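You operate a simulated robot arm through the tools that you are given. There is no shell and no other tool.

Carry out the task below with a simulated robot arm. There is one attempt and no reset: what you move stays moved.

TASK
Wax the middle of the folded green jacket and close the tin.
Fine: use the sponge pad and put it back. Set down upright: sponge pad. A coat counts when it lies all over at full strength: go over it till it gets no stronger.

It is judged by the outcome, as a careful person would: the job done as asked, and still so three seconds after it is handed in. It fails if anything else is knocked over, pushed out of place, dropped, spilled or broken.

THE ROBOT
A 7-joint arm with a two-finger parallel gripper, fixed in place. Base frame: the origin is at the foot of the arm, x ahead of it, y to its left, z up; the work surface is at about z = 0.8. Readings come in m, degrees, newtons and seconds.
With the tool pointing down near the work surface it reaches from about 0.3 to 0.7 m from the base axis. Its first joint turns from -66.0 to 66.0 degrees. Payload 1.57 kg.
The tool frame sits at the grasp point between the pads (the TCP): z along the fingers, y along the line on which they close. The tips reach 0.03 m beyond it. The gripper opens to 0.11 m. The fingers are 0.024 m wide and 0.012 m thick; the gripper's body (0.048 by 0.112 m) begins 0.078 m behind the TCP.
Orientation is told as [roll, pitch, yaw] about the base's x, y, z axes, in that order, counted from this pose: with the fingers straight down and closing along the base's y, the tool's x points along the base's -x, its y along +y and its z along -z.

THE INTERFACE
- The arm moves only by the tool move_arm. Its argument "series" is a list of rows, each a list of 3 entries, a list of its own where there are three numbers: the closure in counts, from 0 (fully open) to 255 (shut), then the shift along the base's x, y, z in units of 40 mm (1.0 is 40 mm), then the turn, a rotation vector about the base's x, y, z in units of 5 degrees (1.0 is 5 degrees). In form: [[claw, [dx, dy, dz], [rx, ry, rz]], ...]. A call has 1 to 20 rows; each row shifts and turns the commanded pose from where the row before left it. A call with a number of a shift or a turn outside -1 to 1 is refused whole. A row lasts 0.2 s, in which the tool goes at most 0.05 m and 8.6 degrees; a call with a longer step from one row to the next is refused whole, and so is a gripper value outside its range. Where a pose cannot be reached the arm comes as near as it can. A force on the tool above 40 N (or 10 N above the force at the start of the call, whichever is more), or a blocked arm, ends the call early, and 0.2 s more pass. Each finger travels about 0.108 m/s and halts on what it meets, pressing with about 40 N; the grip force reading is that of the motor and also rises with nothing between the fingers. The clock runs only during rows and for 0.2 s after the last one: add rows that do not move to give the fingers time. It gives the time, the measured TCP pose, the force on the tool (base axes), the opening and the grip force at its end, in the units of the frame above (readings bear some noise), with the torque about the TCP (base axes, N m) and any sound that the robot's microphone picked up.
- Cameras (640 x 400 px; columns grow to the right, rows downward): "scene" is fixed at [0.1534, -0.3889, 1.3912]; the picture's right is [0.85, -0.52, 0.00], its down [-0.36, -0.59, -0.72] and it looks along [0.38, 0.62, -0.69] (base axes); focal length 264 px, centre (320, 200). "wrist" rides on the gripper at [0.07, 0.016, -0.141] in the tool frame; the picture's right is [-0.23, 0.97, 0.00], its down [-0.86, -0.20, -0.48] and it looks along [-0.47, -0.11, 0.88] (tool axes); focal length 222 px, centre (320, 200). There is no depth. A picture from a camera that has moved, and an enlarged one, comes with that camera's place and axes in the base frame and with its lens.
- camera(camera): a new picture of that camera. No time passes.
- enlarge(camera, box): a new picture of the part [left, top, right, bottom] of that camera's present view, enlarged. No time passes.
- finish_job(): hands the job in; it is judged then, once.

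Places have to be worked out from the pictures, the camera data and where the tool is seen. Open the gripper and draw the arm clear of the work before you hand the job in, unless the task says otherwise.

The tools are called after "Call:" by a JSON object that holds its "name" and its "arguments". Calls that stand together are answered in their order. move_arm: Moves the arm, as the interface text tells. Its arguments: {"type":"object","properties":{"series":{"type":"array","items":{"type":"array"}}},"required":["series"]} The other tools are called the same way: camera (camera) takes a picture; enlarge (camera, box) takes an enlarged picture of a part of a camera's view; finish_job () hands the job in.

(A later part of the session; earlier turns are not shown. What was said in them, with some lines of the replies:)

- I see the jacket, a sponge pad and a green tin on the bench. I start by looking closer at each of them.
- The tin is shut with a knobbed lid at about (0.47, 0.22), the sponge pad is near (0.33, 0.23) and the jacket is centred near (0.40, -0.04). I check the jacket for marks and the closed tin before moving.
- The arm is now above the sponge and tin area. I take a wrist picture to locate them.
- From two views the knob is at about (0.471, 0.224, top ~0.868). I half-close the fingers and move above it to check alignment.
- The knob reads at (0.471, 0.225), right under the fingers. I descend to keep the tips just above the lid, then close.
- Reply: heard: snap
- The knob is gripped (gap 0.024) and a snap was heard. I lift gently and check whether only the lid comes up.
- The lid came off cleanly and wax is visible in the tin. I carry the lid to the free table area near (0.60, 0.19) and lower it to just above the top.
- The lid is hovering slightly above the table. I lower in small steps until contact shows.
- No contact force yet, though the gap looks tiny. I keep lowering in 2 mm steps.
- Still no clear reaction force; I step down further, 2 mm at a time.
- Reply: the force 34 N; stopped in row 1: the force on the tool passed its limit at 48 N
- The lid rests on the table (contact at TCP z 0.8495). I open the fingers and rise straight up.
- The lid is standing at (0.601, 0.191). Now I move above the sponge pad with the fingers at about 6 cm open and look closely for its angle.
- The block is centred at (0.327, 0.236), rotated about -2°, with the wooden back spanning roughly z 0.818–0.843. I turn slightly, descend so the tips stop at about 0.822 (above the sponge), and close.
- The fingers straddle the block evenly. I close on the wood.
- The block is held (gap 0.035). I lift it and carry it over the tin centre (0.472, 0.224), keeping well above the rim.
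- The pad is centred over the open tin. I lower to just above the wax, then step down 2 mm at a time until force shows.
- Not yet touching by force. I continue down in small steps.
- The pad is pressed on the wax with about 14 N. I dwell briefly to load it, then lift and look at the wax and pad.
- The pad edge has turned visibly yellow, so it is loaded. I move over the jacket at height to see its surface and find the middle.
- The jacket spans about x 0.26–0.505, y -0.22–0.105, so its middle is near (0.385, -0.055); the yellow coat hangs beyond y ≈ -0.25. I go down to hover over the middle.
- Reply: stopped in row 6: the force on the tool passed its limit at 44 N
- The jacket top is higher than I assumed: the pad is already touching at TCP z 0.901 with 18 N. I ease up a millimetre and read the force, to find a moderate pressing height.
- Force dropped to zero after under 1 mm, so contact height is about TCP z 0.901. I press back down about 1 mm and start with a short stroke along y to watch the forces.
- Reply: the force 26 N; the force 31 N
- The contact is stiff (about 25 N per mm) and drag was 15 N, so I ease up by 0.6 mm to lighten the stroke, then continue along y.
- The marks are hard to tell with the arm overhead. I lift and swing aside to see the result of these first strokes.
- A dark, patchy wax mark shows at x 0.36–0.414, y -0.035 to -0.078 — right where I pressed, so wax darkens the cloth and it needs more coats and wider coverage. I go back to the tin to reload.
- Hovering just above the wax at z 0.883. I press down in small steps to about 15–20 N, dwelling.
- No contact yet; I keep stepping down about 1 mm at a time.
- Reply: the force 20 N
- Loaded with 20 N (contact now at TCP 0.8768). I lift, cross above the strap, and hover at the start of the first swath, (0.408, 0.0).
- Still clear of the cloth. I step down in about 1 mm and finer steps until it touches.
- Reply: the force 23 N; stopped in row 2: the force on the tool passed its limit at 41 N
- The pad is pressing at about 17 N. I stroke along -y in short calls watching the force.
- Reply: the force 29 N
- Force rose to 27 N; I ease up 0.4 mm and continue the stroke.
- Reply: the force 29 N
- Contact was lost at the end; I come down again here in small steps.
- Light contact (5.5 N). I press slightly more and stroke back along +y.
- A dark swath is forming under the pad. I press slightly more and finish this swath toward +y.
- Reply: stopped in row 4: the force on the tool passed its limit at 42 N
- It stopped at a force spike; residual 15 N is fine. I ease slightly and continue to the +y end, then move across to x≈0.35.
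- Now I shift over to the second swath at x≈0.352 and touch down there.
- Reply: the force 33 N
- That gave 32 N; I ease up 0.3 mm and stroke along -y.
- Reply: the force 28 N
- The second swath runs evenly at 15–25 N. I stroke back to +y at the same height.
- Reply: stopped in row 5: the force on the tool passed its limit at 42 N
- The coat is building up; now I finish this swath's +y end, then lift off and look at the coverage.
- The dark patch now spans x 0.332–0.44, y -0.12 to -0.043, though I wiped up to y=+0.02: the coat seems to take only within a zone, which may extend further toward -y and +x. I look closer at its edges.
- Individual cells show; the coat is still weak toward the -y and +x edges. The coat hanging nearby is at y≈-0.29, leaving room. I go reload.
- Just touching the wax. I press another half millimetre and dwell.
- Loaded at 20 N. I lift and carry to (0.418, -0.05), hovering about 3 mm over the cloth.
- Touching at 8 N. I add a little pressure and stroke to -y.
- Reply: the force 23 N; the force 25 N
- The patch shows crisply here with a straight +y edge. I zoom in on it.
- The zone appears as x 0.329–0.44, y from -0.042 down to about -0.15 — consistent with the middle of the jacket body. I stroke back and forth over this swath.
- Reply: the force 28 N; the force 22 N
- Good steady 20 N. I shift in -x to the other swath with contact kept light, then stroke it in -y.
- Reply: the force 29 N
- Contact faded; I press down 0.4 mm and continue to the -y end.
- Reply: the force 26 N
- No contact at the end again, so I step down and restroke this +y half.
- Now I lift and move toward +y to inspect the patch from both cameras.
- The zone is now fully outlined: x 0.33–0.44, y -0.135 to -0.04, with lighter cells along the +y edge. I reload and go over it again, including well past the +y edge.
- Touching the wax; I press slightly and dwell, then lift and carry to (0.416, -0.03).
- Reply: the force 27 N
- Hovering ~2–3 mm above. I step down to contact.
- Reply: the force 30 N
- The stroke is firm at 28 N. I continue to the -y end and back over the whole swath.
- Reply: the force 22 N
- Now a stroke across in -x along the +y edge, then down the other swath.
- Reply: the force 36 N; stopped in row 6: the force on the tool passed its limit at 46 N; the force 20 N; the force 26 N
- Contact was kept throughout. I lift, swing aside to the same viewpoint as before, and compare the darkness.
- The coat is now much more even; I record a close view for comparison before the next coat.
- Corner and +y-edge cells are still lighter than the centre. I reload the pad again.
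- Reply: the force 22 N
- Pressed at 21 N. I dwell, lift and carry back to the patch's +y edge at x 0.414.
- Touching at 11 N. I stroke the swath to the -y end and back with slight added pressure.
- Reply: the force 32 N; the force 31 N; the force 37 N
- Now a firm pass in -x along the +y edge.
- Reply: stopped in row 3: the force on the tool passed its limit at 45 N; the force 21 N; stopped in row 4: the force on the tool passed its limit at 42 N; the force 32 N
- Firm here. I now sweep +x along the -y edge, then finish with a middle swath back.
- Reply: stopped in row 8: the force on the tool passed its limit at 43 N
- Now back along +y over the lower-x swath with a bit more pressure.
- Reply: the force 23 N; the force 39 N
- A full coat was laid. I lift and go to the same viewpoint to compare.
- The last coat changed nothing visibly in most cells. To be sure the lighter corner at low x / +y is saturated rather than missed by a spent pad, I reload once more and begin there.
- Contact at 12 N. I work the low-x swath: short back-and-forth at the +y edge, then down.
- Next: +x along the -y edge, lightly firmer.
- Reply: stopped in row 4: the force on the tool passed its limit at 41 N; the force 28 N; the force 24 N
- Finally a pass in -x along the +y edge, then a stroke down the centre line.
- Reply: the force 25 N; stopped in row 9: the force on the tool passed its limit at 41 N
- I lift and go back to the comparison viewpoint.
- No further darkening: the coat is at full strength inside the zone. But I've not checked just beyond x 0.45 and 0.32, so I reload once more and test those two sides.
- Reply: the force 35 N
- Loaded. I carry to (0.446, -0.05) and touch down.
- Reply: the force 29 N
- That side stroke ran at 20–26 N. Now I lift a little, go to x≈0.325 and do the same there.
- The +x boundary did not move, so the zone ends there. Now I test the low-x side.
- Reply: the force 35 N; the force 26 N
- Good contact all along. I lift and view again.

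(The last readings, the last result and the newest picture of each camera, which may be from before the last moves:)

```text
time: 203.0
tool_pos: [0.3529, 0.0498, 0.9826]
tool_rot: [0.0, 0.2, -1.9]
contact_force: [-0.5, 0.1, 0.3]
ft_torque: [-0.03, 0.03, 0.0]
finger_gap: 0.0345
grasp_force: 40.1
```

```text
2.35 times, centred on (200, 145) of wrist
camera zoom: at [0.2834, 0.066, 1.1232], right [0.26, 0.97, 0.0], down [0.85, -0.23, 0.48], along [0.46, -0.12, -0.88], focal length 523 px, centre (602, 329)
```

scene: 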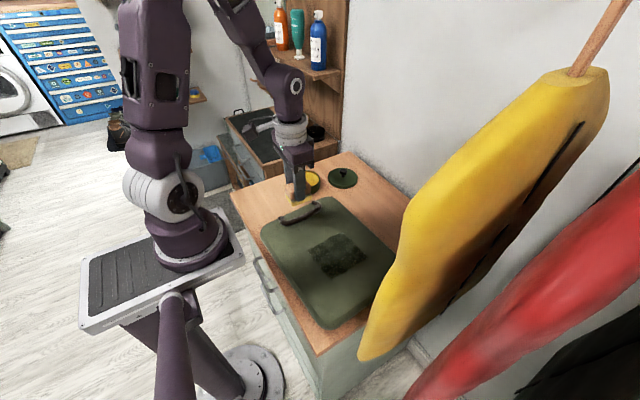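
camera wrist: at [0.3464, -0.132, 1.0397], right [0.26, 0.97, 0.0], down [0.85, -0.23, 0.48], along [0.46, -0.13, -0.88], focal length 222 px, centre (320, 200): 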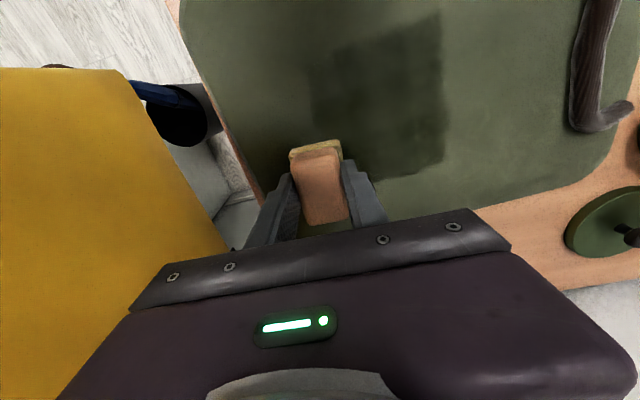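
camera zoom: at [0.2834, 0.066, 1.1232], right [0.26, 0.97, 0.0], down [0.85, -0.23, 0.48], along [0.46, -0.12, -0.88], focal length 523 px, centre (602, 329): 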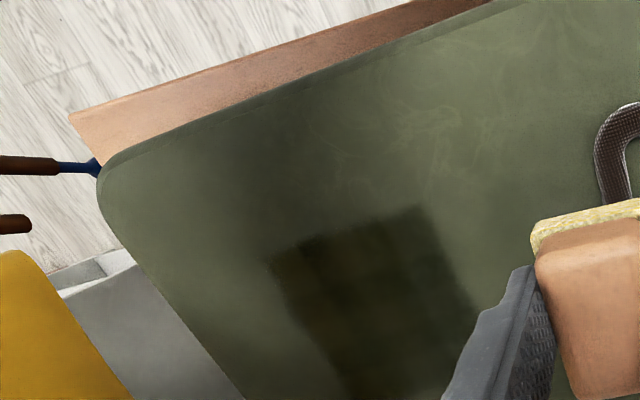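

The patch is unchanged and bounded on all sides, so waxing is done. I carry the sponge back above its original spot (0.3265, 0.235) and lower to just above the table.

Call:
{"name": "move_arm", "arguments": {"series": [[255, [-0.132, 0.925, 0], [0, 0, 0]], [255, [-0.132, 0.925, 0], [0, 0, 0]], [255, [-0.132, 0.925, 0], [0, 0, 0]], [255, [-0.132, 0.925, 0], [0, 0, 0]], [255, [-0.132, 0.925, 0], [0, 0, -0.02]], [255, [0, 0, 0], [0, 0, 0]], [255, [0, 0, -0.85], [0, 0, 0]], [255, [0, 0, -0.85], [0, 0, 0]], [255, [0, 0, -0.8], [0, 0, 0]], [255, [0, 0, -0.45], [0, 0, 0]], [255, [0, 0, 0], [0, 0, 0]]]}}

Call:
{"name": "enlarge", "arguments": {"camera": "scene", "box": [230, 160, 310, 210]}}

```text
time: 205.4
tool_pos: [0.3266, 0.2336, 0.8644]
tool_rot: [0.0, 0.1, -2.0]
contact_force: [0.6, -0.7, -0.5]
ft_torque: [-0.02, 0.01, -0.02]
finger_gap: 0.0342
grasp_force: 40.5
```

```text
8.00 times, centred on (270, 185) of scene
camera zoom: at [0.1534, -0.3889, 1.3912], right [0.85, -0.52, 0.0], down [-0.36, -0.59, -0.72], along [0.38, 0.62, -0.69], focal length 2114 px, centre (720, 320)
```

zoom: 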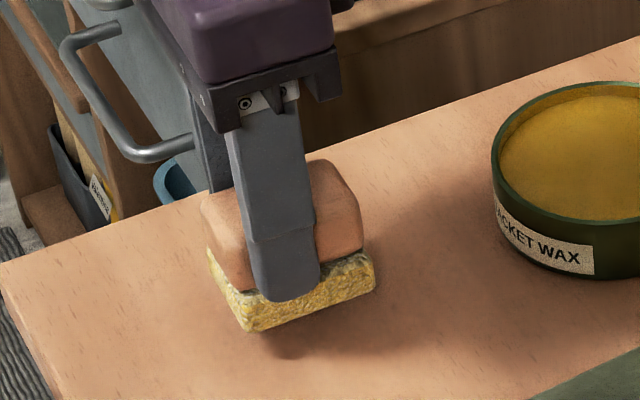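

The block is level in the grip, having slid up slightly. I lower in small steps till it touches the table.

Call:
{"name": "move_arm", "arguments": {"series": [[255, [0, 0.02, -0.2], [0, 0, 0]], [255, [0, 0, -0.1], [0, 0, 0]], [255, [0, 0, 0], [0, 0, 0]]]}}

Call:
{"name": "move_arm", "arguments": {"series": [[255, [0, 0, -0.05], [0, 0, 0]], [255, [0, 0, 0], [0, 0, 0]]]}}

Call:
{"name": "enlarge", "arguments": {"camera": "scene", "box": [230, 160, 310, 210]}}

```text
time: 206.2
tool_pos: [0.3262, 0.2342, 0.8525]
tool_rot: [0.0, 0.1, -1.9]
contact_force: [-0.3, -0.9, 0.0]
ft_torque: [0.0, -0.02, 0.02]
finger_gap: 0.0347
grasp_force: 40.3
```

```text
time: 206.8
tool_pos: [0.3266, 0.2346, 0.8511]
tool_rot: [0.1, 0.1, -2.0]
contact_force: [0.3, -0.4, -0.4]
ft_torque: [-0.01, 0.03, 0.01]
finger_gap: 0.0347
grasp_force: 39.9
```

```text
8.00 times, centred on (270, 185) of scene
camera zoom: at [0.1534, -0.3889, 1.3912], right [0.85, -0.52, 0.0], down [-0.36, -0.59, -0.72], along [0.38, 0.62, -0.69], focal length 2114 px, centre (720, 320)
```

zoom: 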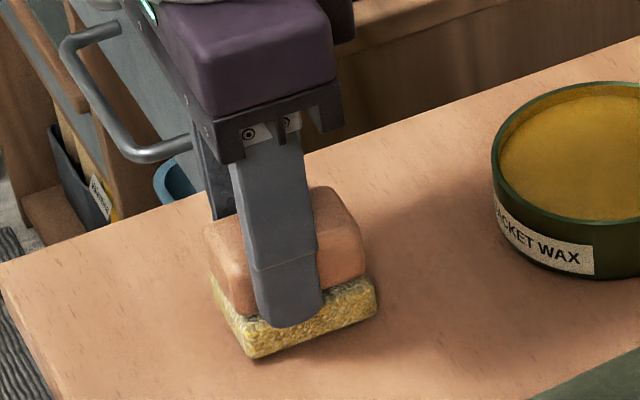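

The block sits about 4–5 mm too far in +x relative to its original spot; I shift to correct that and keep lowering.

Call:
{"name": "move_arm", "arguments": {"series": [[255, [-0.1, 0.05, 0], [0, 0, 0]], [255, [0, 0, -0.04], [0, 0, 0]], [255, [0, 0, 0], [0, 0, 0]]]}}

Call:
{"name": "move_arm", "arguments": {"series": [[255, [0, 0, -0.03], [0, 0, 0]], [255, [0, 0, 0], [0, 0, 0]]]}}

Call:
{"name": "enlarge", "arguments": {"camera": "scene", "box": [230, 160, 310, 210]}}

```text
time: 207.6
tool_pos: [0.3221, 0.2364, 0.8485]
tool_rot: [0.1, 0.2, -2.1]
contact_force: [-0.3, -0.1, -1.5]
ft_torque: [0.04, -0.02, 0.0]
finger_gap: 0.0346
grasp_force: 39.9
```

```text
time: 208.2
tool_pos: [0.3215, 0.2357, 0.8473]
tool_rot: [0.1, 0.0, -1.9]
contact_force: [-1.9, -1.5, 17.2]
ft_torque: [-0.14, -0.05, -0.06]
finger_gap: 0.0348
grasp_force: 39.9
```

```text
8.00 times, centred on (270, 185) of scene
camera zoom: at [0.1532, -0.3891, 1.3912], right [0.85, -0.52, 0.0], down [-0.36, -0.59, -0.73], along [0.38, 0.62, -0.69], focal length 2114 px, centre (720, 320)
```

zoom: 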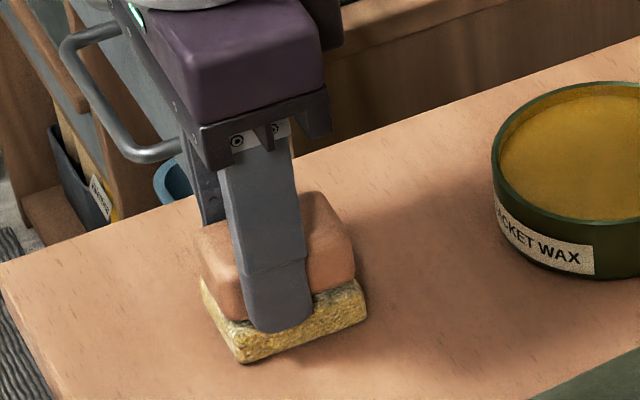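

The pad is on the table (17 N) exactly where it stood. I open wide slowly and rise straight up.

Call:
{"name": "move_arm", "arguments": {"series": [[255, [0, 0, 0.01], [0, 0, 0]], [170, [0, 0, 0], [0, 0, 0]], [110, [0, 0, 0], [0, 0, 0]], [110, [0, 0, 0], [0, 0, 0]], [110, [0, 0, 0], [0, 0, 0]], [110, [0, 0, 0.4], [0, 0, 0]], [110, [0, 0, 0.8], [0, 0, 0]], [110, [0, 0, 0.8], [0, 0, 0]], [110, [0, 0, 0.5], [0, 0, 0]], [110, [0, 0, 0], [0, 0, 0]]]}}

Call:
{"name": "enlarge", "arguments": {"camera": "scene", "box": [230, 150, 370, 230]}}

Call:
{"name": "enlarge", "arguments": {"camera": "wrist", "box": [240, 80, 400, 240]}}

```text
time: 210.4
tool_pos: [0.3208, 0.2372, 0.9484]
tool_rot: [0.1, 0.2, -1.9]
contact_force: [0.1, 0.2, 0.3]
ft_torque: [-0.06, 0.02, 0.03]
finger_gap: 0.0629
grasp_force: 0.1
```

```text
4.57 times, centred on (300, 190) of scene
camera zoom: at [0.1534, -0.3889, 1.3912], right [0.85, -0.52, 0.0], down [-0.36, -0.59, -0.72], along [0.38, 0.62, -0.69], focal length 1208 px, centre (411, 246)
```

zoom: 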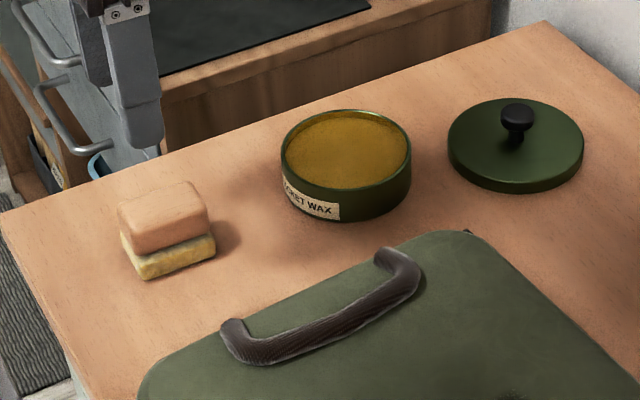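

```text
2.50 times, centred on (320, 160) of wrist
camera zoom: at [0.2533, 0.2533, 1.0896], right [0.26, 0.97, 0.0], down [0.85, -0.23, 0.48], along [0.46, -0.12, -0.88], focal length 555 px, centre (320, 300)
```

zoom: 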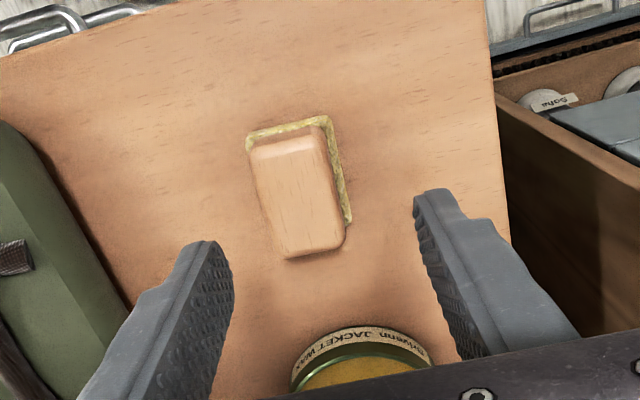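

The sponge stands upright at its place and the tin hasn't moved. Now I go over to the lid at (0.601, 0.191), turning the tool back to zero yaw.

Call:
{"name": "move_arm", "arguments": {"series": [[110, [0, 0, 0.3], [0, 0, 0.38]], [110, [0.874, -0.144, 0], [0, -0.03, 0]], [110, [0.874, -0.144, 0], [0, 0, 0]], [110, [0.874, -0.144, 0], [0, 0, 0]], [110, [0.874, -0.144, 0], [0, 0, 0]], [110, [0.874, -0.144, 0], [0, 0, 0]], [110, [0.874, -0.144, 0], [0, 0, 0]], [110, [0.874, -0.144, 0], [0, 0, 0]], [110, [0.874, -0.144, 0], [0, 0, 0]], [110, [0, 0, -0.3], [0, 0, 0]], [110, [0, 0, 0], [0, 0, 0]]]}}

Call:
{"name": "camera", "arguments": {"camera": "wrist"}}

```text
time: 212.8
tool_pos: [0.6033, 0.1905, 0.948]
tool_rot: [0.1, 0.0, 0.0]
contact_force: [0.1, -0.7, 0.8]
ft_torque: [-0.02, 0.0, 0.03]
finger_gap: 0.0626
grasp_force: 0.1
```

```text
taken
camera wrist: at [0.5318, 0.2052, 1.0894], right [0.23, 0.97, 0.0], down [0.85, -0.2, 0.48], along [0.47, -0.11, -0.88], focal length 222 px, centre (320, 200)
```

wrist: 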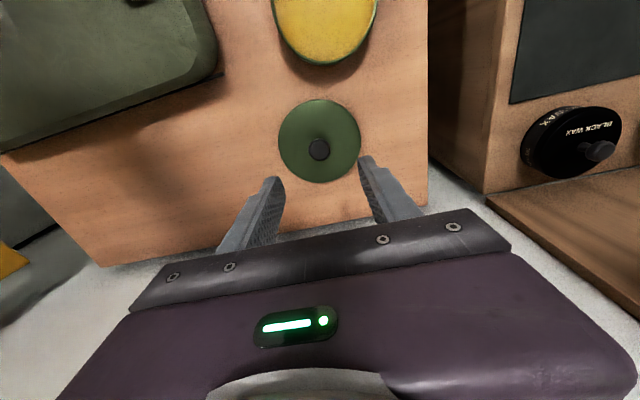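

The lid is where I left it. I descend to the grip height (~0.851) and close on the knob.

Call:
{"name": "move_arm", "arguments": {"series": [[110, [-0.05, 0, -0.8], [0, 0, 0]], [110, [0, 0, -0.8], [0, 0, 0]], [110, [0, 0, -0.6], [0, 0, 0]], [110, [0, 0, -0.22], [0, 0, 0]], [110, [0, 0, 0], [0, 0, 0]], [180, [0, 0, 0], [0, 0, 0]], [255, [0, 0, 0], [0, 0, 0]], [255, [0, 0, 0], [0, 0, 0]], [255, [0, 0, 0], [0, 0, 0]]]}}

Call:
{"name": "enlarge", "arguments": {"camera": "scene", "box": [310, 150, 390, 200]}}

```text
time: 214.8
tool_pos: [0.6, 0.1918, 0.85]
tool_rot: [0.1, 0.0, 0.0]
contact_force: [-0.1, 0.1, -1.1]
ft_torque: [-0.01, -0.02, 0.04]
finger_gap: 0.0238
grasp_force: 36.1
```

```text
8.00 times, centred on (350, 175) of scene
camera zoom: at [0.1534, -0.3889, 1.3912], right [0.85, -0.52, 0.0], down [-0.36, -0.59, -0.72], along [0.38, 0.62, -0.69], focal length 2114 px, centre (80, 400)
```

zoom: 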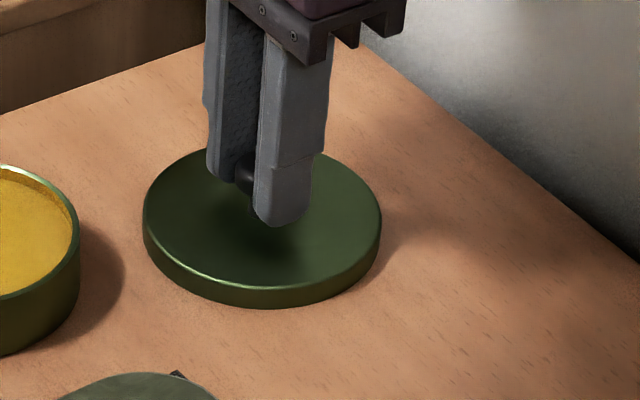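

The knob is gripped. I lift the lid and carry it over the tin at (0.4722, 0.225), stopping above the rim.

Call:
{"name": "move_arm", "arguments": {"series": [[255, [0, 0, 0.3], [0, 0, 0]], [255, [0, 0, 0.8], [0, 0, 0]], [255, [0, 0, 0.8], [0, 0, 0]], [255, [0, 0, 0.6], [0, 0, 0]], [255, [-0.8, 0.21, 0], [0, 0, 0]], [255, [-0.8, 0.21, 0], [0, 0, 0]], [255, [-0.8, 0.21, 0], [0, 0, 0]], [255, [-0.8, 0.21, 0], [0, 0, 0]], [255, [0, 0, 0], [0, 0, 0]], [255, [0, 0, -0.7], [0, 0, 0]], [255, [0, 0, -0.5], [0, 0, 0]], [255, [0, 0, 0], [0, 0, 0]]]}}

Call:
{"name": "enlarge", "arguments": {"camera": "scene", "box": [260, 140, 360, 202]}}

Call:
{"name": "camera", "arguments": {"camera": "wrist"}}

```text
time: 217.4
tool_pos: [0.4719, 0.2243, 0.9052]
tool_rot: [0.2, 0.0, 0.0]
contact_force: [0.3, -0.6, -1.1]
ft_torque: [-0.02, -0.02, -0.02]
finger_gap: 0.024
grasp_force: 36.0
```

```text
6.40 times, centred on (310, 171) of scene
camera zoom: at [0.1534, -0.3889, 1.3912], right [0.85, -0.52, 0.0], down [-0.36, -0.59, -0.72], along [0.38, 0.62, -0.69], focal length 1691 px, centre (384, 386)
```

zoom: 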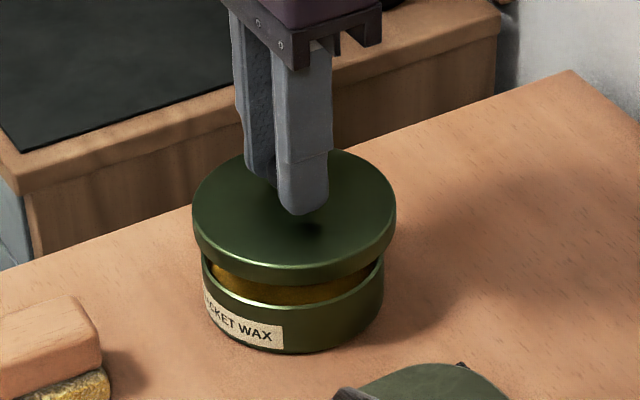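

```text
taken
camera wrist: at [0.4019, 0.238, 1.0437], right [0.23, 0.97, 0.0], down [0.85, -0.2, 0.48], along [0.47, -0.11, -0.88], focal length 222 px, centre (320, 200)
```

wrist: 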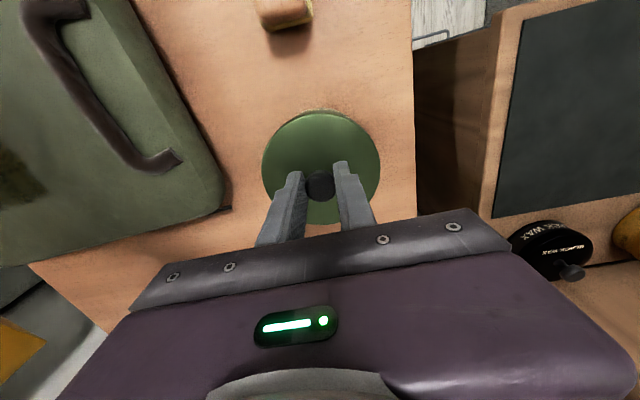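

The lid appears a couple of millimetres off compared with the lift-off picture. I take finer enlargements and a pose reading to correct.

Call:
{"name": "enlarge", "arguments": {"camera": "scene", "box": [280, 155, 330, 199]}}

Call:
{"name": "enlarge", "arguments": {"camera": "wrist", "box": [250, 95, 390, 235]}}

Call:
{"name": "move_arm", "arguments": {"series": [[255, [0, 0, 0], [0, 0, 0]]]}}

Call:
{"name": "move_arm", "arguments": {"series": [[255, [0, 0, 0], [0, 0, 0]]]}}

Call:
{"name": "move_arm", "arguments": {"series": [[255, [0, 0, 0], [0, 0, 0]]]}}

```text
9.09 times, centred on (305, 177) of scene
camera zoom: at [0.1534, -0.3889, 1.3912], right [0.85, -0.52, 0.0], down [-0.36, -0.59, -0.72], along [0.38, 0.62, -0.69], focal length 2403 px, centre (456, 409)
```

zoom: 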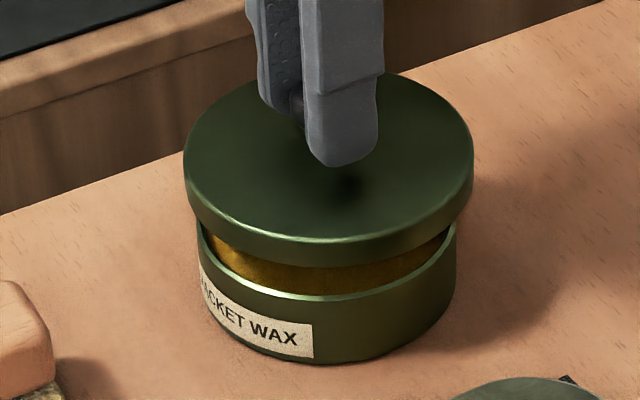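

```text
2.86 times, centred on (320, 165) of wrist
camera zoom: at [0.4019, 0.238, 1.0437], right [0.23, 0.97, 0.0], down [0.85, -0.2, 0.48], along [0.47, -0.11, -0.88], focal length 635 px, centre (320, 300)
```

zoom: 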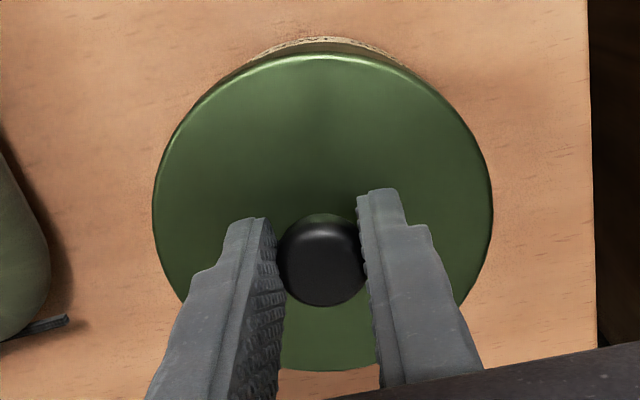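

```text
time: 217.8
tool_pos: [0.4724, 0.2235, 0.903]
tool_rot: [0.1, 0.1, -0.1]
contact_force: [-1.0, -0.2, -0.4]
ft_torque: [0.04, -0.02, 0.01]
finger_gap: 0.0237
grasp_force: 36.0
```

```text
time: 218.2
tool_pos: [0.4723, 0.224, 0.9031]
tool_rot: [0.2, 0.1, 0.0]
contact_force: [-0.2, 0.5, -0.3]
ft_torque: [0.02, 0.01, -0.01]
finger_gap: 0.0239
grasp_force: 36.4
```

```text
time: 218.6
tool_pos: [0.4723, 0.2236, 0.9032]
tool_rot: [0.1, 0.0, 0.0]
contact_force: [0.1, -0.6, -0.8]
ft_torque: [-0.01, 0.01, 0.01]
finger_gap: 0.024
grasp_force: 36.2
```

The mean pose is (0.4723, 0.2237, 0.903), about 1.3 mm short in y and the view suggests 1.2 mm too far in x. I correct this and lower to just above the rim.

Call:
{"name": "move_arm", "arguments": {"series": [[255, [-0.03, 0.03, 0], [-0.02, 0, 0]], [255, [0, 0, -0.3], [0, 0, 0]], [255, [0, 0, -0.15], [0, 0, 0]], [255, [0, 0, 0], [0, 0, 0]]]}}

Call:
{"name": "enlarge", "arguments": {"camera": "scene", "box": [280, 155, 330, 199]}}

```text
time: 219.6
tool_pos: [0.4705, 0.2253, 0.8856]
tool_rot: [0.1, 0.0, 0.0]
contact_force: [-0.8, -0.2, 0.3]
ft_torque: [-0.02, 0.0, 0.0]
finger_gap: 0.0238
grasp_force: 35.7
```

```text
9.09 times, centred on (305, 177) of scene
camera zoom: at [0.1534, -0.3889, 1.3912], right [0.85, -0.52, 0.0], down [-0.36, -0.59, -0.72], along [0.38, 0.62, -0.69], focal length 2403 px, centre (456, 409)
```

zoom: 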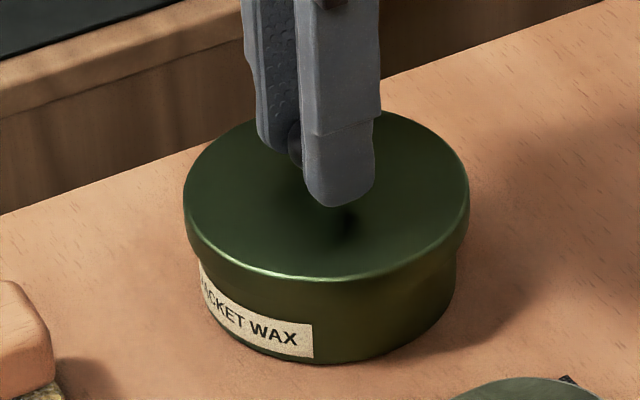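

Alignment is within a millimetre now. I lower in small steps toward the closed height (TCP 0.8737).

Call:
{"name": "move_arm", "arguments": {"series": [[255, [0, 0, -0.1], [0, 0, 0]], [255, [0, 0, -0.08], [0, 0, 0]], [255, [0, 0, 0], [0, 0, 0]]]}}

Call:
{"name": "move_arm", "arguments": {"series": [[255, [0, 0, -0.05], [0, 0, 0]], [255, [0, 0, 0], [0, 0, 0]]]}}

Call:
{"name": "enlarge", "arguments": {"camera": "scene", "box": [280, 155, 330, 199]}}

```text
time: 220.4
tool_pos: [0.4713, 0.2249, 0.8777]
tool_rot: [0.0, 0.0, -0.1]
contact_force: [0.6, 0.5, -0.4]
ft_torque: [-0.01, 0.01, 0.01]
finger_gap: 0.024
grasp_force: 36.4
```

```text
time: 221.0
tool_pos: [0.4706, 0.2257, 0.8741]
tool_rot: [0.0, 0.0, -0.1]
contact_force: [-0.9, 0.8, -0.3]
ft_torque: [0.02, 0.01, 0.01]
finger_gap: 0.0239
grasp_force: 36.5
```

```text
9.09 times, centred on (305, 177) of scene
camera zoom: at [0.1534, -0.3889, 1.3912], right [0.85, -0.52, 0.0], down [-0.36, -0.59, -0.72], along [0.38, 0.62, -0.69], focal length 2403 px, centre (456, 409)
```

zoom: 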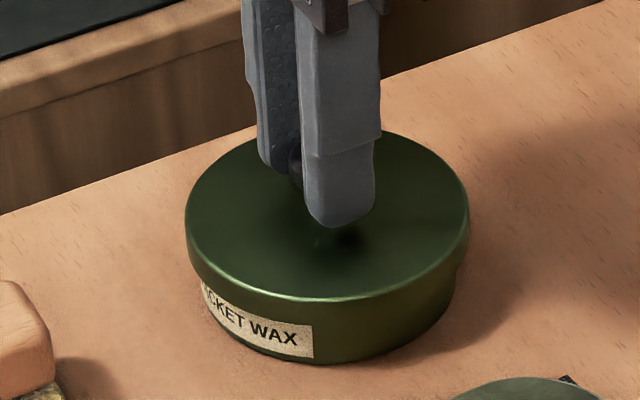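

Call:
{"name": "move_arm", "arguments": {"series": [[255, [0, 0, -0.025], [0, 0, 0]], [255, [0, 0, 0], [0, 0, 0]]]}}

Call:
{"name": "move_arm", "arguments": {"series": [[255, [0, 0, -0.02], [0, 0, 0]], [255, [0, 0, 0], [0, 0, 0]]]}}

```text
time: 221.6
tool_pos: [0.4701, 0.2239, 0.8764]
tool_rot: [0.1, -0.2, 0.0]
contact_force: [-4.5, 2.4, 22.2]
ft_torque: [0.07, 0.14, 0.02]
finger_gap: 0.0237
grasp_force: 35.9
heard: snap
```

```text
time: 222.2
tool_pos: [0.4699, 0.2253, 0.8756]
tool_rot: [0.1, -0.1, 0.0]
contact_force: [-4.9, -1.9, 8.8]
ft_torque: [-0.01, 0.01, -0.03]
finger_gap: 0.0238
grasp_force: 35.7
stopped in row 2: the force on the tool passed its limit at 41 N (the readings are from after the stop); the commanded pose is now the measured one
```

A snap sounded and the force rose: the lid has seated. I check the picture before releasing.

Call:
{"name": "enlarge", "arguments": {"camera": "scene", "box": [260, 140, 360, 202]}}

Call:
{"name": "enlarge", "arguments": {"camera": "scene", "box": [280, 155, 330, 199]}}

```text
6.40 times, centred on (310, 171) of scene
camera zoom: at [0.1532, -0.389, 1.3912], right [0.85, -0.52, 0.0], down [-0.36, -0.59, -0.73], along [0.38, 0.62, -0.69], focal length 1691 px, centre (384, 386)
```

zoom: 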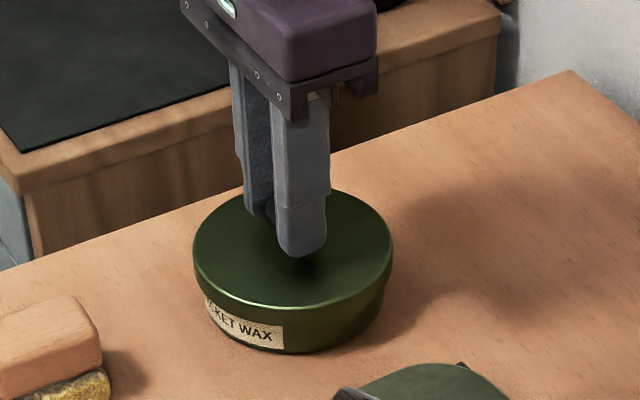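

```text
9.09 times, centred on (305, 177) of scene
camera zoom: at [0.1532, -0.389, 1.3912], right [0.85, -0.52, 0.0], down [-0.36, -0.59, -0.73], along [0.38, 0.62, -0.69], focal length 2403 px, centre (456, 409)
```

zoom: 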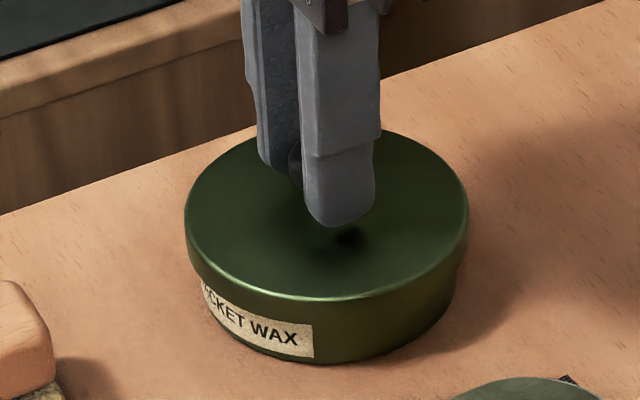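

It matches the initial closed tin. I release the knob and rise.

Call:
{"name": "move_arm", "arguments": {"series": [[190, [0, 0, 0], [0, 0, 0]], [120, [0, 0, 0], [0, 0, 0]], [120, [0, 0, 0], [0, 0, 0]], [120, [0, 0, 0.3], [0, 0, 0]], [120, [0, 0, 0.8], [0, 0, 0]], [120, [0, 0, 0.8], [0, 0, 0]], [60, [0, 0, 0.8], [0, 0, 0]], [0, [-0.5, -0.3, 0.8], [0, 0, 0]], [0, [-0.6, -0.5, 0.8], [0, 0, 0]], [0, [-0.7, -0.6, 0.6], [0, 0, 0]], [0, [-0.7, -0.6, 0.4], [0, 0, 0]], [0, [0, 0, 0], [0, 0, 0]]]}}

Call:
{"name": "camera", "arguments": {"camera": "wrist"}}

Call:
{"name": "enlarge", "arguments": {"camera": "scene", "box": [230, 140, 410, 340]}}

Call:
{"name": "enlarge", "arguments": {"camera": "scene", "box": [240, 155, 340, 217]}}

```text
time: 224.8
tool_pos: [0.3694, 0.1461, 1.0871]
tool_rot: [0.1, -0.1, 0.0]
contact_force: [-0.1, -0.6, 0.3]
ft_torque: [0.0, 0.03, -0.03]
finger_gap: 0.1098
grasp_force: 0.1
```

```text
taken
camera wrist: at [0.3004, 0.1601, 1.2291], right [0.23, 0.97, 0.0], down [0.85, -0.2, 0.48], along [0.47, -0.11, -0.88], focal length 222 px, centre (320, 200)
```

wrist: 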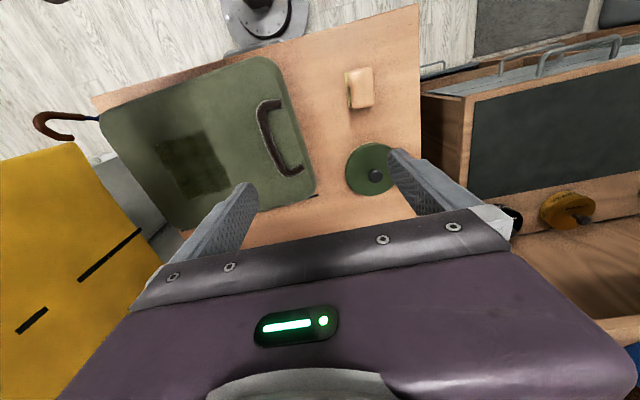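

```text
2.00 times, centred on (320, 240) of scene
camera zoom: at [0.1534, -0.3889, 1.3912], right [0.85, -0.52, 0.0], down [-0.36, -0.59, -0.72], along [0.38, 0.62, -0.69], focal length 529 px, centre (320, 120)
```

zoom: 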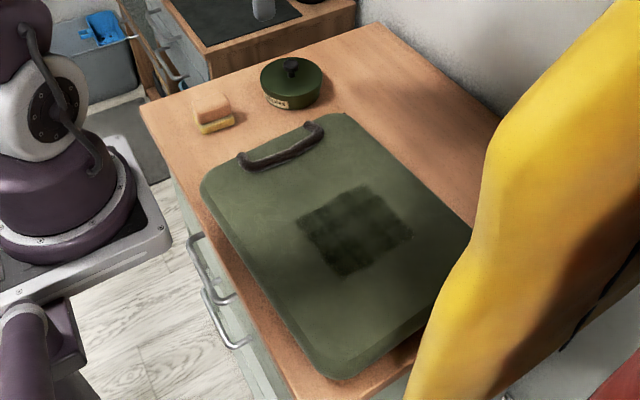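

```text
6.40 times, centred on (290, 186) of scene
camera zoom: at [0.1534, -0.3889, 1.3912], right [0.85, -0.52, 0.0], down [-0.36, -0.59, -0.72], along [0.38, 0.62, -0.69], focal length 1691 px, centre (512, 290)
```

zoom: 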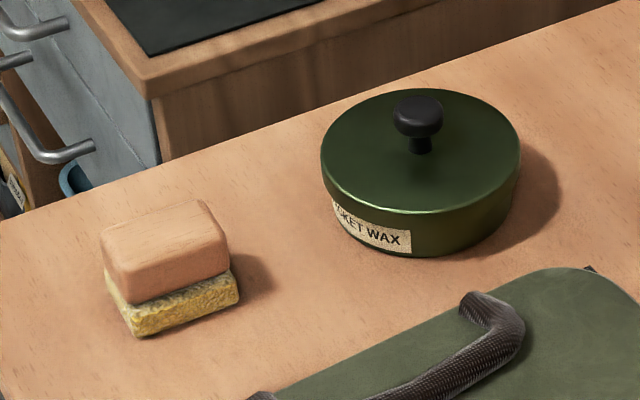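

The tin is closed and the coat is good. The sponge ended about 1 cm toward -y of its original spot on release (top centre now ≈ (0.326, 0.225) versus (0.327, 0.236)); I'll gently nudge it back without squeezing, first hovering above with the fingers open to 75 mm.

Call:
{"name": "move_arm", "arguments": {"series": [[81, [-0.268, 0.565, -0.857], [0, 0, -0.4]], [81, [-0.268, 0.565, -0.857], [0, 0, 0]], [81, [-0.268, 0.565, -0.857], [0, 0, 0]], [81, [-0.268, 0.565, -0.857], [0, 0, 0]], [81, [0, 0, 0], [0, 0, 0]], [81, [0, 0, 0], [0, 0, 0]]]}}

Call:
{"name": "enlarge", "arguments": {"camera": "wrist", "box": [240, 80, 400, 240]}}

```text
time: 226.2
tool_pos: [0.3285, 0.2368, 0.9502]
tool_rot: [0.1, 0.0, -2.0]
contact_force: [-0.5, 0.6, 0.1]
ft_torque: [0.01, -0.02, 0.01]
finger_gap: 0.0748
grasp_force: 0.0
```

```text
2.50 times, centred on (320, 160) of wrist
camera zoom: at [0.2586, 0.2519, 1.0908], right [0.26, 0.97, 0.0], down [0.85, -0.23, 0.48], along [0.46, -0.12, -0.88], focal length 555 px, centre (320, 300)
```

zoom: 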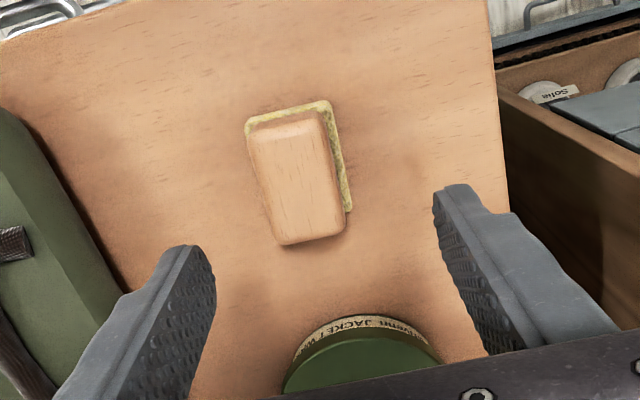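

The sponge top centre is confirmed near (0.325, 0.225). I descend around it (tips to about 0.816).

Call:
{"name": "move_arm", "arguments": {"series": [[81, [0, 0, -0.8], [0, 0, 0]], [81, [0, 0, -0.8], [0, 0, 0]], [81, [0, 0, -0.6], [0, 0, 0]], [81, [0, 0, -0.2], [0, 0, 0]], [81, [0, 0, 0], [0, 0, 0]]]}}

Call:
{"name": "move_arm", "arguments": {"series": [[81, [0, 0, -0.15], [0, 0, 0]], [81, [0, 0, 0], [0, 0, 0]]]}}

Call:
{"name": "enlarge", "arguments": {"camera": "wrist", "box": [200, 100, 440, 250]}}

Call:
{"name": "enlarge", "arguments": {"camera": "scene", "box": [230, 160, 310, 210]}}

```text
time: 227.4
tool_pos: [0.3291, 0.2357, 0.8533]
tool_rot: [0.0, -0.2, -2.0]
contact_force: [-0.6, 0.2, -0.5]
ft_torque: [-0.01, 0.01, -0.02]
finger_gap: 0.0751
grasp_force: 0.1
```

```text
time: 228.0
tool_pos: [0.3288, 0.235, 0.8469]
tool_rot: [0.1, -0.1, -2.0]
contact_force: [-0.2, -0.3, -0.2]
ft_torque: [0.0, 0.0, 0.0]
finger_gap: 0.075
grasp_force: 0.0
```

```text
2.67 times, centred on (320, 175) of wrist
camera zoom: at [0.2586, 0.252, 0.9888], right [0.26, 0.97, 0.0], down [0.85, -0.23, 0.48], along [0.46, -0.12, -0.88], focal length 592 px, centre (320, 267)
```

zoom: 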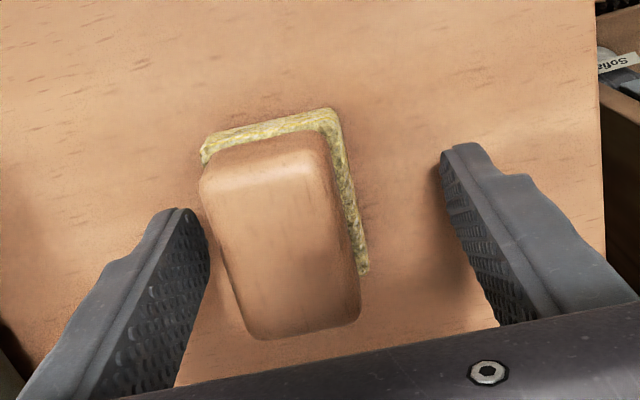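

```text
8.00 times, centred on (270, 185) of scene
camera zoom: at [0.1534, -0.3889, 1.3912], right [0.85, -0.52, 0.0], down [-0.36, -0.59, -0.72], along [0.38, 0.62, -0.69], focal length 2114 px, centre (720, 320)
```

zoom: 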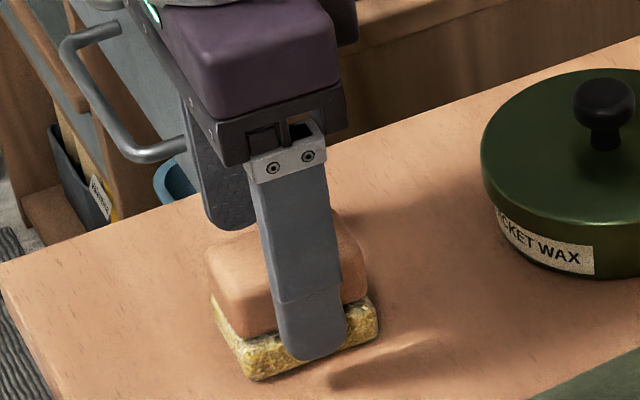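

The fingers are clear on both sides, block nearer the -y finger. I close slowly to a 44 mm gap so that finger slides the pad back without squeezing.

Call:
{"name": "move_arm", "arguments": {"series": [[93, [0, 0, 0], [0, 0, 0]], [100, [0, 0, 0], [0, 0, 0]], [106, [0, 0, 0], [0, 0, 0]], [112, [0, 0, 0], [0, 0, 0]], [118, [0, 0, 0], [0, 0, 0]], [124, [0, 0, 0], [0, 0, 0]], [130, [0, 0, 0], [0, 0, 0]], [135, [0, 0, 0], [0, 0, 0]], [140, [0, 0, 0], [0, 0, 0]], [145, [0, 0, 0], [0, 0, 0]], [150, [0, 0, 0], [0, 0, 0]], [150, [0, 0, 0], [0, 0, 0]]]}}

Call:
{"name": "enlarge", "arguments": {"camera": "wrist", "box": [200, 100, 440, 250]}}

Call:
{"name": "enlarge", "arguments": {"camera": "scene", "box": [230, 160, 310, 210]}}

```text
time: 230.6
tool_pos: [0.3286, 0.2359, 0.848]
tool_rot: [0.0, -0.1, -2.0]
contact_force: [-0.6, -0.4, -0.4]
ft_torque: [0.0, 0.03, 0.03]
finger_gap: 0.0453
grasp_force: 0.2
```

```text
2.67 times, centred on (320, 175) of wrist
camera zoom: at [0.2586, 0.252, 0.9889], right [0.26, 0.97, 0.0], down [0.85, -0.23, 0.48], along [0.46, -0.12, -0.88], focal length 592 px, centre (320, 267)
```

zoom: 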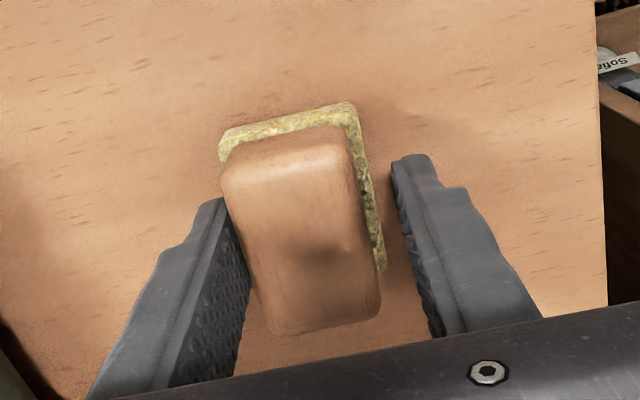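

```text
8.00 times, centred on (270, 185) of scene
camera zoom: at [0.1534, -0.3889, 1.3912], right [0.85, -0.52, 0.0], down [-0.36, -0.59, -0.72], along [0.38, 0.62, -0.69], focal length 2114 px, centre (720, 320)
```

zoom: 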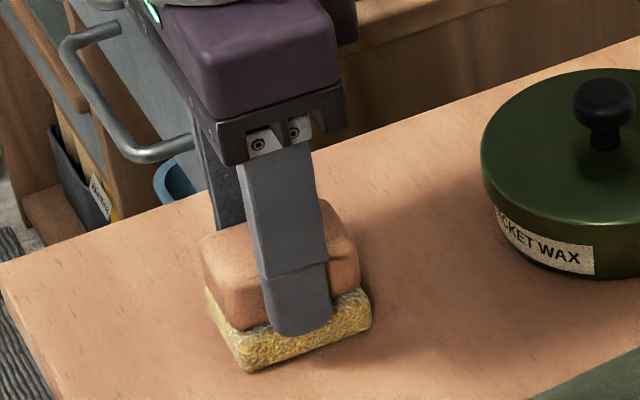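

The sponge slid back to y≈0.231 and stays upright. I push another 4 mm by shifting the arm slowly in +y, then back off, open, and rise.

Call:
{"name": "move_arm", "arguments": {"series": [[150, [0, 0.035, 0], [0, 0, 0]], [150, [0, 0.035, 0], [0, 0, 0]], [150, [0, 0.035, 0], [0, 0, 0]], [150, [0, 0, 0], [0, 0, 0]], [146, [0, 0, 0], [0, 0, 0]], [140, [0, 0, 0], [0, 0, 0]], [130, [0, -0.03, 0], [0, 0, 0]], [118, [0, -0.03, 0], [0, 0, 0]], [105, [0, 0, 0], [0, 0, 0]], [90, [0, 0, 0], [0, 0, 0]], [90, [0, 0, 0], [0, 0, 0]]]}}

Call:
{"name": "enlarge", "arguments": {"camera": "wrist", "box": [200, 100, 440, 250]}}

Call:
{"name": "enlarge", "arguments": {"camera": "scene", "box": [230, 160, 310, 210]}}

```text
time: 233.0
tool_pos: [0.3285, 0.2371, 0.8471]
tool_rot: [0.1, -0.1, -2.0]
contact_force: [-0.7, -0.2, -0.5]
ft_torque: [0.03, 0.0, 0.01]
finger_gap: 0.0711
grasp_force: 0.1
```

```text
2.67 times, centred on (320, 175) of wrist
camera zoom: at [0.2586, 0.2539, 0.9889], right [0.26, 0.97, 0.0], down [0.85, -0.23, 0.48], along [0.46, -0.12, -0.88], focal length 592 px, centre (320, 267)
```

zoom: 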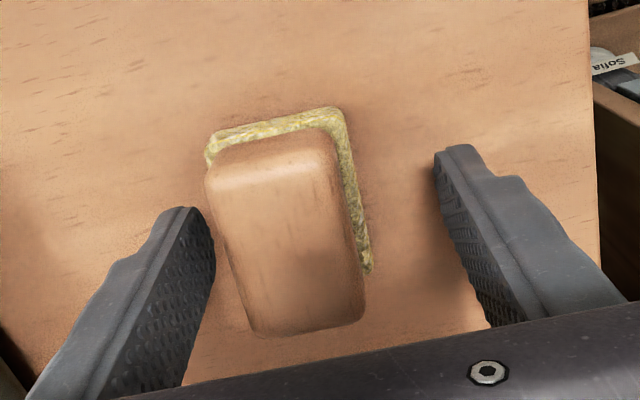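

```text
8.00 times, centred on (270, 185) of scene
camera zoom: at [0.1534, -0.3889, 1.3912], right [0.85, -0.52, 0.0], down [-0.36, -0.59, -0.72], along [0.38, 0.62, -0.69], focal length 2114 px, centre (720, 320)
```

zoom: 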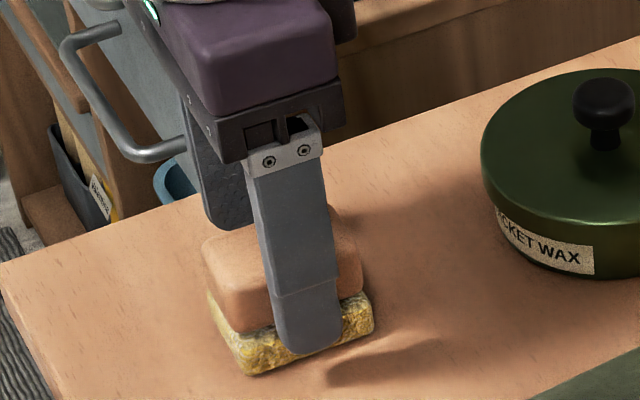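

The pad tends to follow the retreating finger by about 7 mm. I repeat the push with that much overshoot (to y≈0.243) so it ends at about 0.236.

Call:
{"name": "move_arm", "arguments": {"series": [[105, [0, 0, 0], [0, 0, 0]], [118, [0, 0, 0], [0, 0, 0]], [128, [0, 0, 0], [0, 0, 0]], [136, [0, 0, 0], [0, 0, 0]], [143, [0, 0, 0], [0, 0, 0]], [150, [0, 0, 0], [0, 0, 0]], [150, [0, 0.05, 0], [0, 0, 0]], [150, [0, 0.05, 0], [0, 0, 0]], [150, [0, 0.05, 0], [0, 0, 0]], [150, [0, 0.05, 0], [0, 0, 0]], [150, [0, 0.06, 0], [0, 0, 0]], [150, [0, 0, 0], [0, 0, 0]]]}}

Call:
{"name": "enlarge", "arguments": {"camera": "wrist", "box": [200, 100, 440, 250]}}

Call:
{"name": "enlarge", "arguments": {"camera": "scene", "box": [230, 160, 310, 210]}}

```text
time: 235.6
tool_pos: [0.3279, 0.247, 0.8474]
tool_rot: [0.2, -0.1, -2.0]
contact_force: [0.8, 1.0, 0.4]
ft_torque: [-0.02, 0.01, -0.02]
finger_gap: 0.045
grasp_force: 0.2
```

```text
2.67 times, centred on (320, 175) of wrist
camera zoom: at [0.2585, 0.2642, 0.9891], right [0.26, 0.97, 0.0], down [0.85, -0.23, 0.48], along [0.46, -0.12, -0.88], focal length 592 px, centre (320, 267)
```

zoom: 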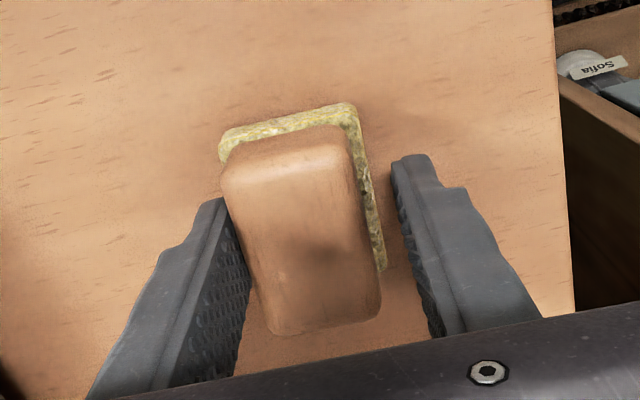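

```text
8.00 times, centred on (270, 185) of scene
camera zoom: at [0.1534, -0.3889, 1.3912], right [0.85, -0.52, 0.0], down [-0.36, -0.59, -0.72], along [0.38, 0.62, -0.69], focal length 2114 px, centre (720, 320)
```

zoom: 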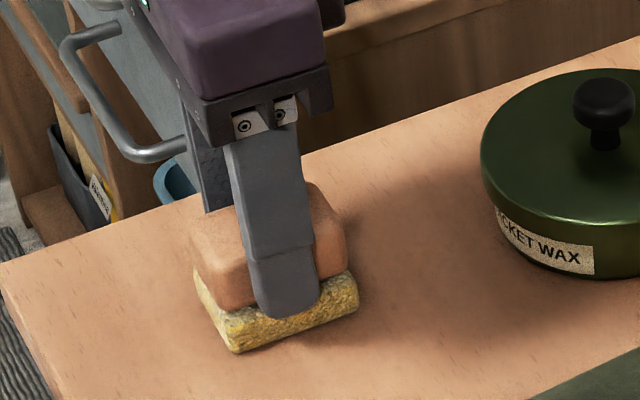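

Now about 6 mm past the target, as intended. I open with the arm still.

Call:
{"name": "move_arm", "arguments": {"series": [[146, [0, 0, 0], [0, 0, 0]], [140, [0, 0, 0], [0, 0, 0]], [132, [0, 0, 0], [0, 0, 0]], [122, [0, 0, 0], [0, 0, 0]], [110, [0, 0, 0], [0, 0, 0]], [96, [0, 0, 0], [0, 0, 0]], [85, [0, 0, 0], [0, 0, 0]], [85, [0, 0, 0], [0, 0, 0]]]}}

Call:
{"name": "enlarge", "arguments": {"camera": "wrist", "box": [200, 100, 440, 250]}}

Call:
{"name": "enlarge", "arguments": {"camera": "scene", "box": [230, 160, 310, 210]}}

```text
time: 237.4
tool_pos: [0.3275, 0.248, 0.8478]
tool_rot: [0.1, -0.1, -2.0]
contact_force: [0.4, -0.1, 0.4]
ft_torque: [0.05, 0.01, 0.0]
finger_gap: 0.0736
grasp_force: 0.2
```

```text
2.67 times, centred on (320, 175) of wrist
camera zoom: at [0.2585, 0.2641, 0.9891], right [0.26, 0.97, 0.0], down [0.85, -0.23, 0.48], along [0.46, -0.12, -0.88], focal length 592 px, centre (320, 267)
```

zoom: 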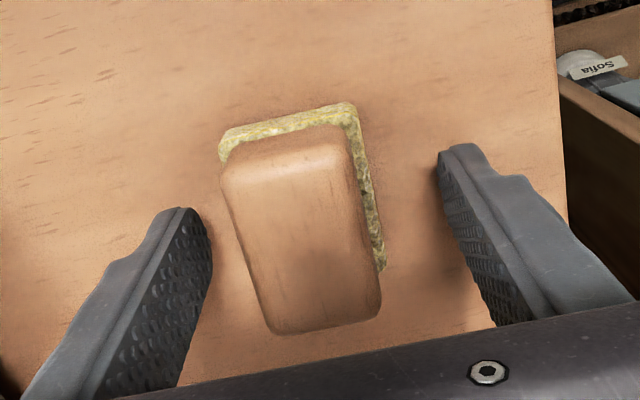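

```text
8.00 times, centred on (270, 185) of scene
camera zoom: at [0.1534, -0.3889, 1.3912], right [0.85, -0.52, 0.0], down [-0.36, -0.59, -0.72], along [0.38, 0.62, -0.69], focal length 2114 px, centre (720, 320)
```

zoom: 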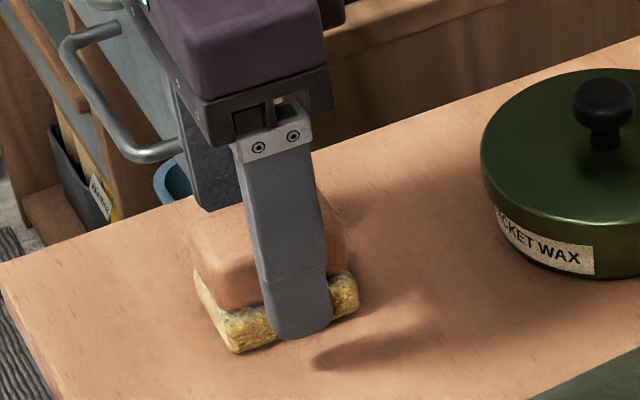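

It stayed put this time, upright, about 5–6 mm from its original spot, which is close enough. I rise straight up and withdraw.

Call:
{"name": "move_arm", "arguments": {"series": [[85, [0, 0, 0.4], [0, 0, 0]], [85, [0, 0, 0.8], [0, 0, 0]], [85, [0, 0, 0.9], [0, 0, 0]], [85, [0, 0, 0.9], [0, 0, 0.2]], [40, [0, -0.4, 0.9], [0, 0, 0.2]], [0, [0, -0.6, 0.9], [0, 0, 0]], [0, [0, -0.6, 0.8], [0, 0, 0]], [0, [0, -0.6, 0.6], [0, 0, 0]], [0, [0, 0, 0], [0, 0, 0]]]}}

Call:
{"name": "camera", "arguments": {"camera": "scene"}}

Call:
{"name": "enlarge", "arguments": {"camera": "scene", "box": [240, 155, 340, 217]}}

Call:
{"name": "camera", "arguments": {"camera": "wrist"}}

```text
time: 239.4
tool_pos: [0.3283, 0.1605, 1.0973]
tool_rot: [0.1, 0.0, 0.0]
contact_force: [0.8, 0.6, -0.6]
ft_torque: [-0.02, -0.01, -0.05]
finger_gap: 0.1101
grasp_force: 0.0
```

```text
taken
```

scene: 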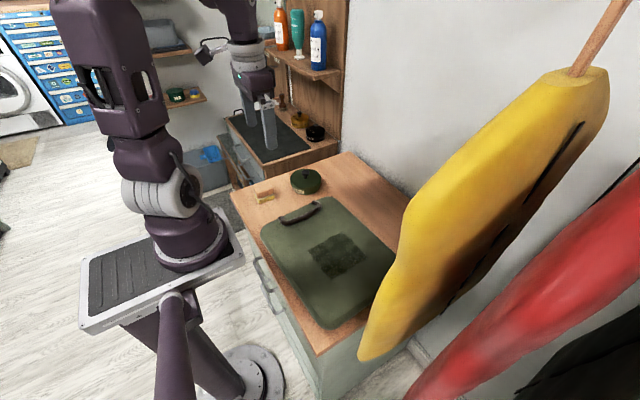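

```text
6.40 times, centred on (290, 186) of scene
camera zoom: at [0.1534, -0.3889, 1.3912], right [0.85, -0.52, 0.0], down [-0.36, -0.59, -0.72], along [0.38, 0.62, -0.69], focal length 1691 px, centre (512, 290)
```

zoom: 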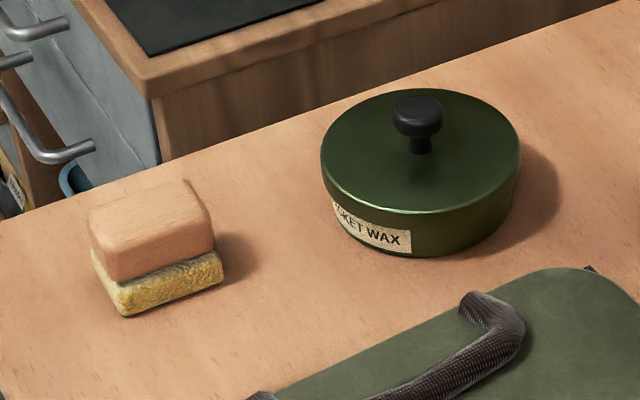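

```text
taken
camera wrist: at [0.2576, 0.1736, 1.2377], right [0.23, 0.97, 0.0], down [0.85, -0.2, 0.48], along [0.47, -0.11, -0.88], focal length 222 px, centre (320, 200)
```

wrist: 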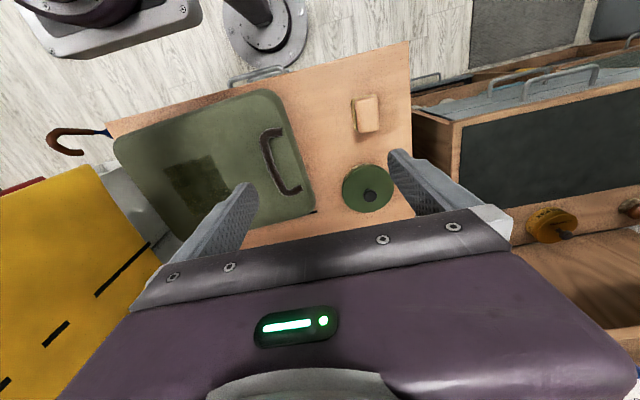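

The sponge stands upright within about 3 mm of its original place. The tin is snapped shut where it was, the jacket's middle is evenly waxed, and the arm is clear with the gripper open, so I hand the job in.

Call:
{"name": "finish_job", "arguments": {}}

```text
The job is handed in.
```

I waxed the middle of the green jacket, shut the tin and put the sponge pad back upright. The job is handed in; no verdict has come back yet.

- **Wax:** the coat shows as a dark patch about 11 by 9.5 cm in the middle of the jacket. I reloaded the pad and went over it several times; the last two coats made it no darker. Wiping past each edge left no mark, so the patch appears to cover the whole area that takes wax.
- **Tin:** the lid went back on with a snap, and the tin looks the same as it did closed at the start. It is within about 1 mm of where it stood.
- **Sponge pad:** it slid about 1 cm when I let go, so I nudged it back. In the last picture it stands within about 3 mm of its original spot.

The jacket did not visibly move, I saw nothing else disturbed, and the arm is clear with the gripper open. The force limit stopped the arm several times during wiping, with brief peaks of about 41–46 N, and I saw no damage from it.
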